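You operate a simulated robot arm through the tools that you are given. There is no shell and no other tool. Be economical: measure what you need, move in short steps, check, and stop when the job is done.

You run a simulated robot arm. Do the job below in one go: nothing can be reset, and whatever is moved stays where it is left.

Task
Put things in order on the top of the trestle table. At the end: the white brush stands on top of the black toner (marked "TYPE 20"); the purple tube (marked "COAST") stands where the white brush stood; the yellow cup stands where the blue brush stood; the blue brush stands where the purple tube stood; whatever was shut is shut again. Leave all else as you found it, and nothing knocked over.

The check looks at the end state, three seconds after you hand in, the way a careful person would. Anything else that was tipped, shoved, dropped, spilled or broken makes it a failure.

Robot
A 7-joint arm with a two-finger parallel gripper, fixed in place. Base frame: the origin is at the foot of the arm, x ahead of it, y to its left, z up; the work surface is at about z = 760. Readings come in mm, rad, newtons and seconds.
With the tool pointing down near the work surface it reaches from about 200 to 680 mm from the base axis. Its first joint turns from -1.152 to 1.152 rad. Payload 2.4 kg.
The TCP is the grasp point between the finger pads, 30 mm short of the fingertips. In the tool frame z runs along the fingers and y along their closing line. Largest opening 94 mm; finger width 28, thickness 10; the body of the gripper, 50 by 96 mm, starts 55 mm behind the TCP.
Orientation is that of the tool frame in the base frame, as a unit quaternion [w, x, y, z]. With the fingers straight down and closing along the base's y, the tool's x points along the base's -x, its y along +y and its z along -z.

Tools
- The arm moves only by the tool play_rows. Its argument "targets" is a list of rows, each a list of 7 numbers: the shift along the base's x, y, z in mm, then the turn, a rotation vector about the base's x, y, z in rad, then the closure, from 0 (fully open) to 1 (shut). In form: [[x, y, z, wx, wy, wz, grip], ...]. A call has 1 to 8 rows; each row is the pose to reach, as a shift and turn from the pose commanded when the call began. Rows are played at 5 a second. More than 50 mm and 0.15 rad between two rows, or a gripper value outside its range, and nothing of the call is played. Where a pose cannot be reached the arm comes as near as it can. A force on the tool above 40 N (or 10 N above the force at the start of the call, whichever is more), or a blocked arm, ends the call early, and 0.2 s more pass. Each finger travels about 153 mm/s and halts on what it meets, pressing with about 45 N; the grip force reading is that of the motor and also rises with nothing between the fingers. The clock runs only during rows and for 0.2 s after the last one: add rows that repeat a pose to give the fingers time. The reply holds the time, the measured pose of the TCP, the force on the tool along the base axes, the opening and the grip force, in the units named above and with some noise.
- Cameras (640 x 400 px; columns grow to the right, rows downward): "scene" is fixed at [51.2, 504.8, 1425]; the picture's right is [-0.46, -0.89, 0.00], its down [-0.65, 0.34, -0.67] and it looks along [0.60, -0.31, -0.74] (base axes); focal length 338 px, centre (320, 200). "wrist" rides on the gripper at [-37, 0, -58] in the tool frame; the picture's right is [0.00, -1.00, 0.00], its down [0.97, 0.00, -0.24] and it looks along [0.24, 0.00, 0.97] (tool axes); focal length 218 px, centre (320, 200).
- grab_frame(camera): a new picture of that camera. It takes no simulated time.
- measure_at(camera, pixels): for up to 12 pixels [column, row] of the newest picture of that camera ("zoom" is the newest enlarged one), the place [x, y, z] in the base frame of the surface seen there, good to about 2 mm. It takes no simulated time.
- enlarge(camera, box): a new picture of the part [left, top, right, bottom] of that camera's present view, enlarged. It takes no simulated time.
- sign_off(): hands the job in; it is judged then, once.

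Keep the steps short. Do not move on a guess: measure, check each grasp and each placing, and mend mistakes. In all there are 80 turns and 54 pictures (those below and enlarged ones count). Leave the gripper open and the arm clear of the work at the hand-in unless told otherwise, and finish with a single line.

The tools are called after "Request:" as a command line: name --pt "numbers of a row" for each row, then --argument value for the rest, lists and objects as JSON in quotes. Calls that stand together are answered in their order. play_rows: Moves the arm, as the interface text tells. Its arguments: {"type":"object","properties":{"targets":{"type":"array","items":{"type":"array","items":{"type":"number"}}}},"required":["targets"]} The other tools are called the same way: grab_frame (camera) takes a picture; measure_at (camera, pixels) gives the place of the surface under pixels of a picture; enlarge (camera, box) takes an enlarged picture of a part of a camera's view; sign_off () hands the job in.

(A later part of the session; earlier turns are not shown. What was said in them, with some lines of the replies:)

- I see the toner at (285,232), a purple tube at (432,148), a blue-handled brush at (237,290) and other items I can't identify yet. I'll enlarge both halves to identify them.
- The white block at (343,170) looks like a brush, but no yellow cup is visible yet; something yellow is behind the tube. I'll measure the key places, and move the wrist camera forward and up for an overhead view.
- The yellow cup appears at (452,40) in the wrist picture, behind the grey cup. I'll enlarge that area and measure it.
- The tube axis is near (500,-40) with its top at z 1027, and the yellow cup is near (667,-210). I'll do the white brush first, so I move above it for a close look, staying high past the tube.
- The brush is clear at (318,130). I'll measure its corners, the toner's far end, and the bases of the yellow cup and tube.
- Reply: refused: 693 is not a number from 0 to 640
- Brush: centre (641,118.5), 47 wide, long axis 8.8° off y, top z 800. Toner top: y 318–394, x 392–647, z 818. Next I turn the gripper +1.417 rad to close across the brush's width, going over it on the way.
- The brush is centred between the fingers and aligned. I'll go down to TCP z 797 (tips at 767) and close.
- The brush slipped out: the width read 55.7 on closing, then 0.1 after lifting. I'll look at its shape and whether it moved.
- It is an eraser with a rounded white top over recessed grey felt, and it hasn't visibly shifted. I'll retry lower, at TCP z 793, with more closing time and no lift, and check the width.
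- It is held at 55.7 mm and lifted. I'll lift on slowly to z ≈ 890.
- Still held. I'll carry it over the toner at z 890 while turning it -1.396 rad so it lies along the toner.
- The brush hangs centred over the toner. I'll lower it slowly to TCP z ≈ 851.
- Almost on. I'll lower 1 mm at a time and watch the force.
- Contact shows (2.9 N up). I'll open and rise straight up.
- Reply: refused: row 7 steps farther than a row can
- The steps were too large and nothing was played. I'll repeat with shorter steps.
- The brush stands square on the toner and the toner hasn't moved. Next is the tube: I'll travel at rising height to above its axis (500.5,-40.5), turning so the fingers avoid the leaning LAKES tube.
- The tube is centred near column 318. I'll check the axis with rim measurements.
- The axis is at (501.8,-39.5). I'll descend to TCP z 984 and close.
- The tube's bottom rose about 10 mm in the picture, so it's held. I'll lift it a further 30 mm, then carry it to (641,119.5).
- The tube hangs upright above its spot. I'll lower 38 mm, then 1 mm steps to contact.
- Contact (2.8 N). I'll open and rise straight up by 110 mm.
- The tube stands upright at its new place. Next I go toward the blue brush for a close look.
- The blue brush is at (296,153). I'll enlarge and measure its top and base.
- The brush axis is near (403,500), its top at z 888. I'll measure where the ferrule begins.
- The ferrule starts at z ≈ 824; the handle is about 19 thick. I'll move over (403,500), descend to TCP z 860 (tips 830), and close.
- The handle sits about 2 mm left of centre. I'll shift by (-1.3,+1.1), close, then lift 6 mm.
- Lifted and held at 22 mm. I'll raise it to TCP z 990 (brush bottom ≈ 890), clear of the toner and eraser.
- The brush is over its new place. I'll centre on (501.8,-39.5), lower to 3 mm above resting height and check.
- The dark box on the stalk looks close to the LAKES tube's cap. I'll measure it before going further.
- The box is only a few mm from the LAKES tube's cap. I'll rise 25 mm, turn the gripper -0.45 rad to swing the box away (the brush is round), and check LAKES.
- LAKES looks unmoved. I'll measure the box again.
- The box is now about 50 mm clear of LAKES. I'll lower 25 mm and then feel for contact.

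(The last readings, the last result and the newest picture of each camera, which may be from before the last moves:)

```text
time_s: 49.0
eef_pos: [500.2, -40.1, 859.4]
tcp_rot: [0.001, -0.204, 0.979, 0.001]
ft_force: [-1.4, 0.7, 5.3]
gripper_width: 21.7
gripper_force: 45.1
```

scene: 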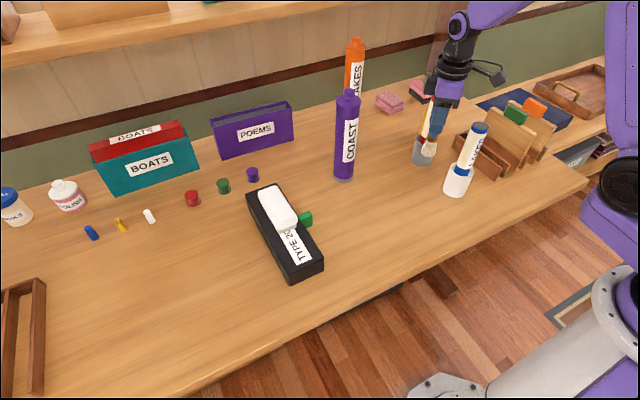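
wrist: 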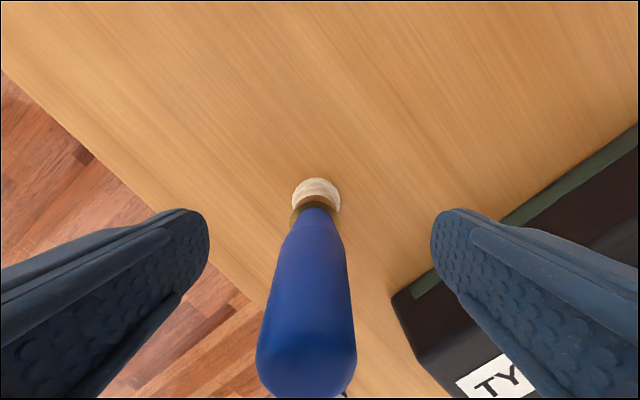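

Contact (5.3 N). I'll open slowly and rise to clear the handle.

Request:
play_rows --pt "0 0 0.5 0 0 0 0.6" --pt "0 0 0.5 0 0 0 0.2" --pt "0 0 0.5 0 0 0 0" --pt "0 0 0.5 0 0 0 0" --pt "0 0 40 0 0 0 0" --pt "0 0 85 0 0 0 0" --pt "0 0 130 0 0 0 0" --pt "0 0 175 0 0 0 0"

Request:
grab_frame --camera "scene"

Request:
grab_frame --camera "wrist"

```text
time_s: 50.8
eef_pos: [501.8, -39.7, 1036.3]
tcp_rot: [0.0, -0.206, 0.979, 0.0]
ft_force: [0.5, 0.4, -0.3]
gripper_width: 93.7
gripper_force: 0.1
```

```text
20 pictures are left
```

scene: 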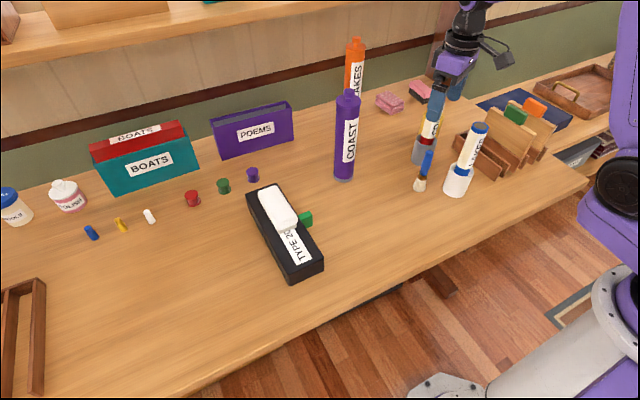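

```text
19 pictures are left
```

wrist: 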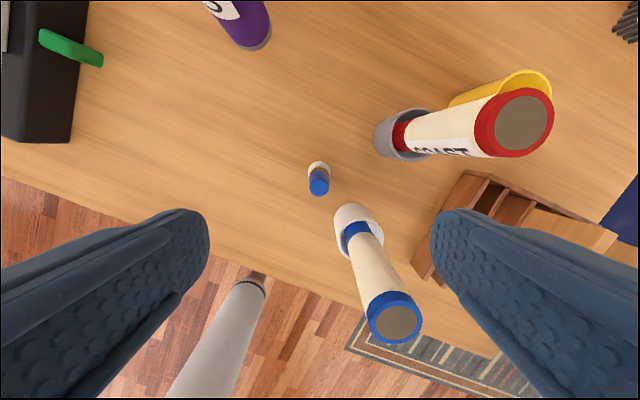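

The blue brush stands upright at (319,183) in the wrist view. Now the yellow cup: I'll move high to (600,-170,1065), above all tubes, to see it and the rack.

Request:
play_rows --pt "20 -30 10 0 0 0 0" --pt "45 -60 20 0 0 0 0" --pt "70 -95 30 0 0 0 0" --pt "90 -125 30 0 0 0 0" --pt "98 -140 30 0 0 0 0"

Request:
grab_frame --camera "wrist"

```text
time_s: 52.0
eef_pos: [600.0, -178.8, 1064.3]
tcp_rot: [0.001, -0.203, 0.979, -0.001]
ft_force: [0.6, 0.3, 0.0]
gripper_width: 94.0
gripper_force: 0.1
```

```text
18 pictures are left
```

wrist: 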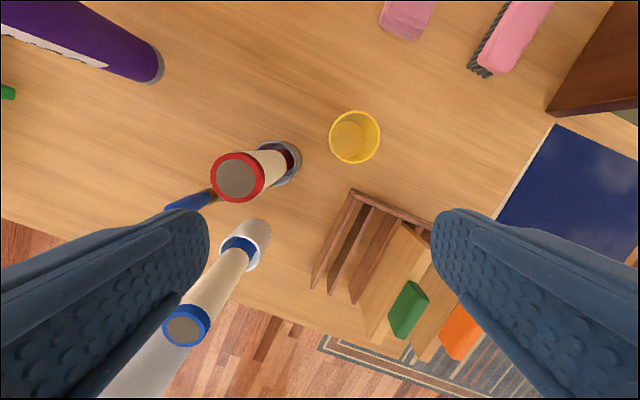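

The cup is at (354,136). I'll measure its rim, floor, the rack and the red-capped tube.

Request:
measure_at --camera "wrist" --pixels '[[331, 135], [378, 133], [356, 112], [354, 162], [348, 140], [331, 145], [352, 192], [425, 220], [410, 300], [460, 330], [404, 240], [238, 178]]'

Request:
enlarge --camera "wrist" --box '[310, 90, 430, 180]'

```text
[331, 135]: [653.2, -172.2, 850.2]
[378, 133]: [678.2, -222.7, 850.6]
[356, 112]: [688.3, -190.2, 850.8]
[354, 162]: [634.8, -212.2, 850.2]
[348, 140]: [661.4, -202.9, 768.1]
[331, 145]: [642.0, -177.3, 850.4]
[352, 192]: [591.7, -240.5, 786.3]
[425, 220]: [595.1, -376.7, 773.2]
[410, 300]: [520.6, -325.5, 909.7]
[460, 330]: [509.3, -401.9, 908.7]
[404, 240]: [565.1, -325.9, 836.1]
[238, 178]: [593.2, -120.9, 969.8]
```

```text
4.44 times, centred on (370, 135) of wrist
```

zoom: 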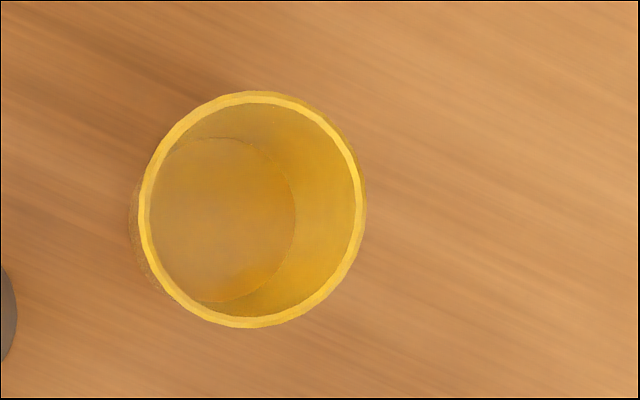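

The cup is empty, rim centre (662.7,-199.5), diameter 57, rim z 850; it lies 692 mm out, so I'll lean the tool slightly (0.15 rad, about the closing axis). First sideways above it at height, then down to z 930.

Request:
play_rows --pt "35 -10 0 0 0 0 0" --pt "63 -20 0 0.03 -0.0688 0 0" --pt "63 -20 -15 0.06 -0.1375 0 0" --pt "63 -20 -55 0.06 -0.1375 0 0" --pt "63 -20 -95 0.06 -0.1375 0 0" --pt "63 -20 -134 0.06 -0.1375 0 0"

Request:
grab_frame --camera "wrist"

Request:
enlarge --camera "scene" --box '[380, 20, 540, 210]'

```text
time_s: 53.4
eef_pos: [663.2, -199.7, 929.9]
tcp_rot: [0.074, -0.204, 0.976, 0.016]
ft_force: [-1.0, 0.3, 0.6]
gripper_width: 94.1
gripper_force: 0.1
```

```text
16 pictures are left
```

wrist: 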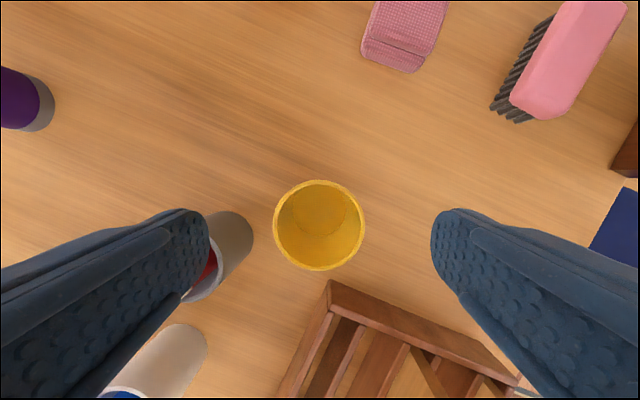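

```text
2.11 times, centred on (460, 115) of scene
```

zoom: 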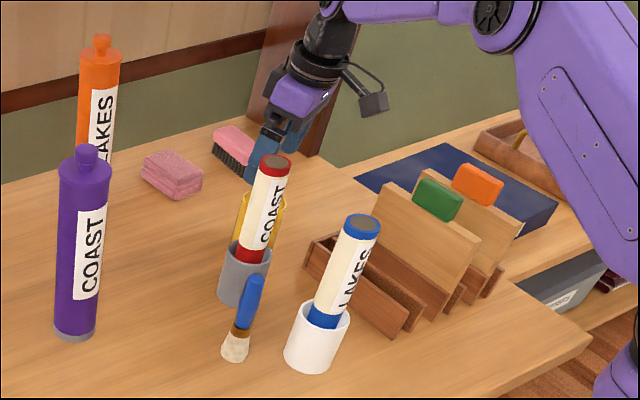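

Reached, and the cup is centred at (319,225). I'll descend to TCP z 825 and check the pose before closing.

Request:
play_rows --pt "0 0 -35 0 0 0 0" --pt "0 0 -70 0 0 0 0" --pt "0 0 -95 0 0 0 0" --pt "0 0 -105 0 0 0 0" --pt "0 0 -105 0 0 0 0"

Request:
grab_frame --camera "wrist"

Request:
enlarge --camera "scene" --box '[380, 20, 540, 210]'

```text
time_s: 54.6
eef_pos: [663.4, -198.4, 825.1]
tcp_rot: [0.074, -0.204, 0.976, 0.016]
ft_force: [-0.9, 0.4, -0.5]
gripper_width: 94.0
gripper_force: 0.0
```

```text
14 pictures are left
```

wrist: 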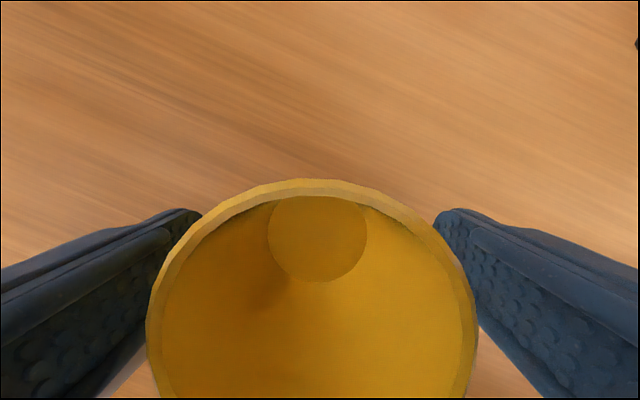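

```text
2.11 times, centred on (460, 115) of scene
```

zoom: 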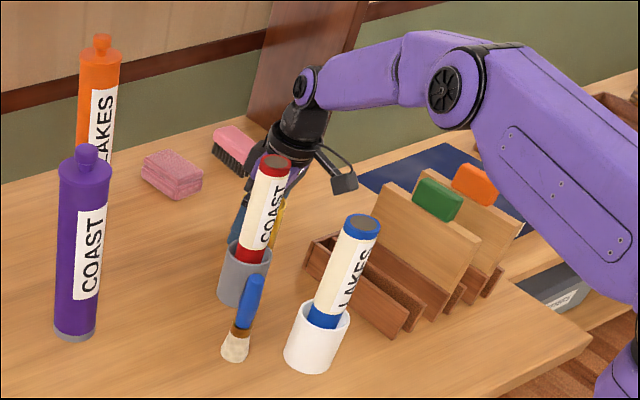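

Reached exactly, with the cup between the fingers. I'll close and lift 8 mm.

Request:
play_rows --pt "0 0 0 0 0 0 0.25" --pt "0 0 0 0 0 0 0.35" --pt "0 0 0 0 0 0 0.5" --pt "0 0 0 0 0 0 1" --pt "0 0 0 0 0 0 1" --pt "0 0 0 0 0 0 1"

Request:
play_rows --pt "0 0 2 0 0 0 1" --pt "0 0 5 0 0 0 1" --pt "0 0 8 0 0 0 1"

Request:
grab_frame --camera "wrist"

```text
time_s: 56.0
eef_pos: [661.8, -201.0, 825.1]
tcp_rot: [0.075, -0.204, 0.976, 0.016]
ft_force: [-0.1, -0.3, 0.8]
gripper_width: 61.0
gripper_force: 45.4
```

```text
time_s: 56.8
eef_pos: [663.0, -199.6, 832.8]
tcp_rot: [0.075, -0.204, 0.976, 0.015]
ft_force: [0.7, 0.4, -2.1]
gripper_width: 60.7
gripper_force: 45.2
```

```text
12 pictures are left
```

wrist: 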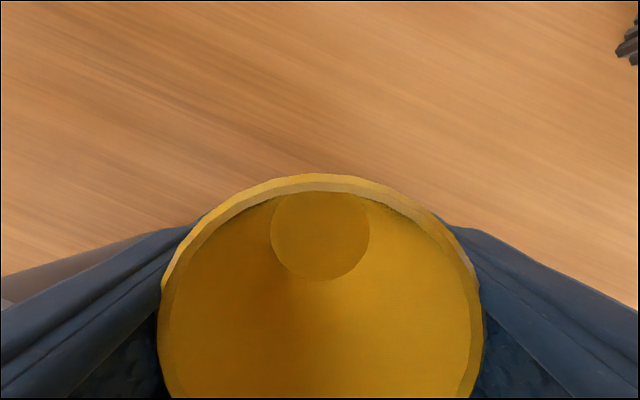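

The cup is held at 61 mm and rises. I'll lift straight to TCP z 1060, above every tube.

Request:
play_rows --pt "0 0 8 0 0 0 1" --pt "0 0 25 0 0 0 1" --pt "0 0 55 0 0 0 1" --pt "0 0 90 0 0 0 1" --pt "0 0 130 0 0 0 1" --pt "0 0 170 0 0 0 1" --pt "0 0 205 0 0 0 1" --pt "0 0 227 0 0 0 1"

Request:
play_rows --pt "-5 8 0 0 0 0 1" --pt "-20 29 0 0 0 0 1" --pt "-42 60 0 0 0 0 1" --pt "-65 92 0 0 0 0 1" --pt "-88 125 0 0 0 0 1" --pt "-111 158 0 0 0 0 1" --pt "-134 191 0 0 0 0 1" --pt "-150 220 0 0 0 0 1"

Request:
grab_frame --camera "scene"

```text
time_s: 58.6
eef_pos: [662.2, -201.2, 1060.6]
tcp_rot: [0.075, -0.203, 0.976, 0.016]
ft_force: [0.0, 0.1, -1.4]
gripper_width: 60.9
gripper_force: 44.9
```

```text
time_s: 60.4
eef_pos: [512.5, 20.5, 1061.3]
tcp_rot: [0.074, -0.204, 0.976, 0.014]
ft_force: [0.2, -0.3, -1.6]
gripper_width: 60.9
gripper_force: 45.1
```

```text
11 pictures are left
```

scene: 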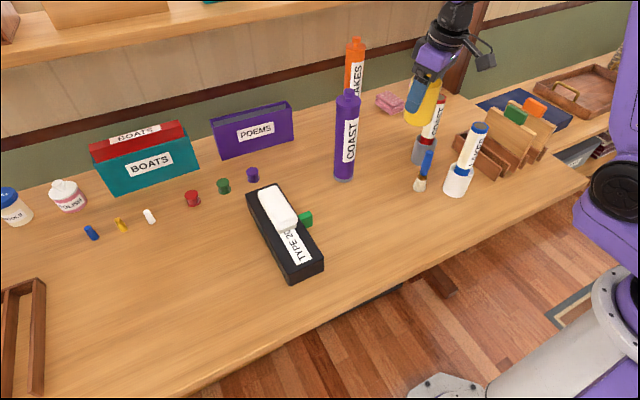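

Held and clear. I'll carry on to above (402.5,501) in two legs.

Request:
play_rows --pt "-4 14 0 0 0 0 1" --pt "-12 46 0 0 0 0 1" --pt "-22 90 0 0 0 0 1" --pt "-32 136 0 0 0 0 1" --pt "-42 182 0 0 0 0 1" --pt "-52 228 -5 0 0 0 1" --pt "-62 272 -15 0 0 0 1" --pt "-72 312 -25 0 0 0 1"

Request:
play_rows --pt "-9 38 -10 0 0 0 1" --pt "-18 78 -20 0 0 0 1" --pt "-27 116 -30 0 0 0 1" --pt "-34 146 -45 0 0 0 1" --pt "-38 164 -65 0 0 0 1" --pt "-38.2 168.5 -85 0 0 0 1" --pt "-38.2 168.5 -100 0 0 0 1" --pt "-38.2 168.5 -110 0 0 0 1"

Request:
grab_frame --camera "scene"

```text
time_s: 62.2
eef_pos: [440.2, 332.0, 1034.7]
tcp_rot: [0.074, -0.203, 0.976, 0.015]
ft_force: [0.3, -0.6, -1.9]
gripper_width: 60.9
gripper_force: 45.1
```

```text
time_s: 64.0
eef_pos: [402.4, 499.3, 926.1]
tcp_rot: [0.074, -0.204, 0.976, 0.015]
ft_force: [-0.6, 0.0, -2.0]
gripper_width: 61.3
gripper_force: 45.4
```

```text
10 pictures are left
```

scene: 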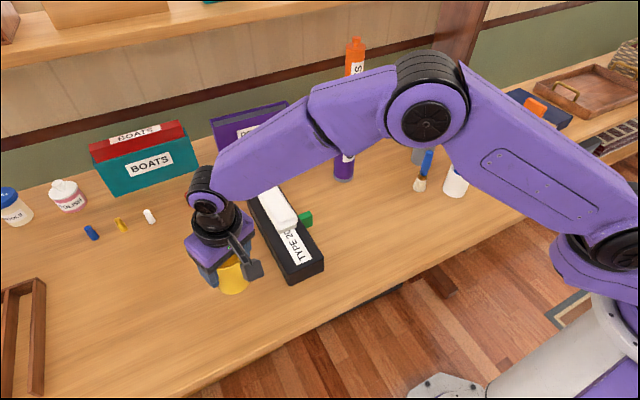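

Above the spot. I'll lower to 3 mm above resting, then feel for contact.

Request:
play_rows --pt "0 0 -12 0 0 0 1" --pt "0 0 -32 0 0 0 1" --pt "0 0 -54 0 0 0 1" --pt "0 0 -74 0 0 0 1" --pt "0 0 -88 0 0 0 1" --pt "0 0 -95 0 0 0 1" --pt "0 0 -97 0 0 0 1"

Request:
enlarge --camera "scene" --box '[170, 190, 330, 330]'

Request:
play_rows --pt "0 0 -1 0 0 0 1" --pt "0 0 -2 0 0 0 1"

Request:
play_rows --pt "0 0 -0.7 0 0 0 1" --pt "0 0 -1 0 0 0 1"

```text
time_s: 65.6
eef_pos: [402.9, 501.0, 828.1]
tcp_rot: [0.075, -0.204, 0.976, 0.016]
ft_force: [-0.4, -0.9, -1.9]
gripper_width: 61.1
gripper_force: 45.3
```

```text
2.86 times, centred on (250, 260) of scene
```

zoom: 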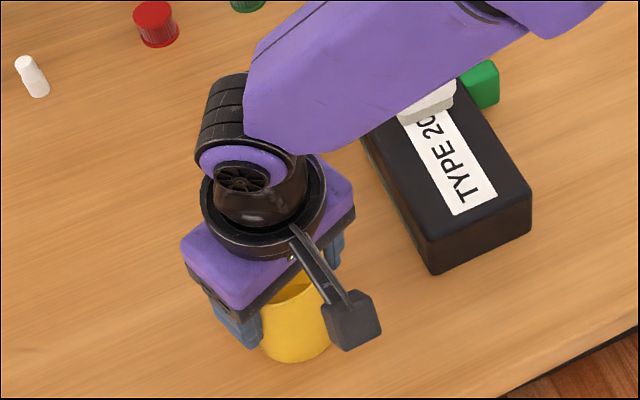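

```text
time_s: 66.2
eef_pos: [402.7, 499.8, 825.5]
tcp_rot: [0.074, -0.204, 0.976, 0.016]
ft_force: [-1.1, 0.1, -2.1]
gripper_width: 61.0
gripper_force: 44.5
```

```text
time_s: 66.8
eef_pos: [402.9, 500.1, 825.2]
tcp_rot: [0.074, -0.203, 0.976, 0.016]
ft_force: [-0.7, -0.5, 0.2]
gripper_width: 60.9
gripper_force: 45.3
```

Weight is coming off (0.2 N). One more small step.

Request:
play_rows --pt "0 0 -0.6 0 0 0 1" --pt "0 0 -0.6 0 0 0 1"

```text
time_s: 67.4
eef_pos: [402.4, 500.5, 825.2]
tcp_rot: [0.074, -0.203, 0.976, 0.016]
ft_force: [-2.7, -3.4, 11.5]
gripper_width: 61.1
gripper_force: 44.8
```

Firm contact (11.5 N). I'll back off slightly, open, and rise straight up.

Request:
play_rows --pt "0 0 0.6 0 0 0 1" --pt "0 0 0.6 0 0 0 0.3" --pt "0 0 0.6 0 0 0 0" --pt "0 0 0.6 0 0 0 0" --pt "0 0 20 0 0 0 0" --pt "0 0 60 0 0 0 0" --pt "0 0 105 0 0 0 0" --pt "0 0 150 0 0 0 0"

Request:
play_rows --pt "0 -30 35 -0.03 0.07 0 0" --pt "0 -75 50 -0.06 0.1375 0 0" --pt "-5 -120 60 -0.06 0.1375 0 0" --pt "-15 -165 70 -0.06 0.1375 0 0" --pt "-25 -210 80 -0.06 0.1375 0 0" --pt "-35 -255 85 -0.06 0.1375 0 0" --pt "-45 -300 90 -0.06 0.1375 0 0"

Request:
grab_frame --camera "scene"

Request:
enlarge --camera "scene" --box '[180, 190, 340, 320]'

```text
time_s: 69.2
eef_pos: [402.2, 500.6, 974.3]
tcp_rot: [0.073, -0.203, 0.976, 0.016]
ft_force: [-0.4, -0.9, 0.5]
gripper_width: 93.8
gripper_force: 0.1
```

```text
time_s: 70.8
eef_pos: [358.1, 199.9, 1065.7]
tcp_rot: [0.001, -0.203, 0.979, 0.0]
ft_force: [0.6, -0.6, -0.8]
gripper_width: 94.3
gripper_force: 0.1
```

```text
8 pictures are left
```

scene: 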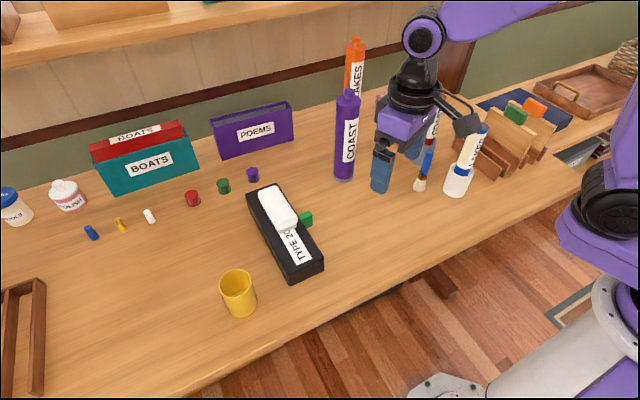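

```text
3.08 times, centred on (260, 255) of scene
```

zoom: 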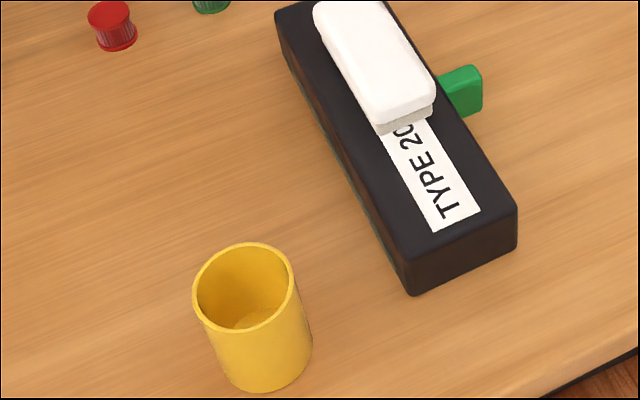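

All four objects stand upright at their places, nothing else looks disturbed, and the gripper is open well above the work. I'm handing in.

Request:
sign_off

```text
The job is handed in.
```

The white brush is on the black toner, the purple tube is where the white brush was, the blue brush is where the purple tube was, and the yellow cup is where the blue brush was; I saw nothing shut that needed opening, and in the last pictures nothing else had moved or tipped.
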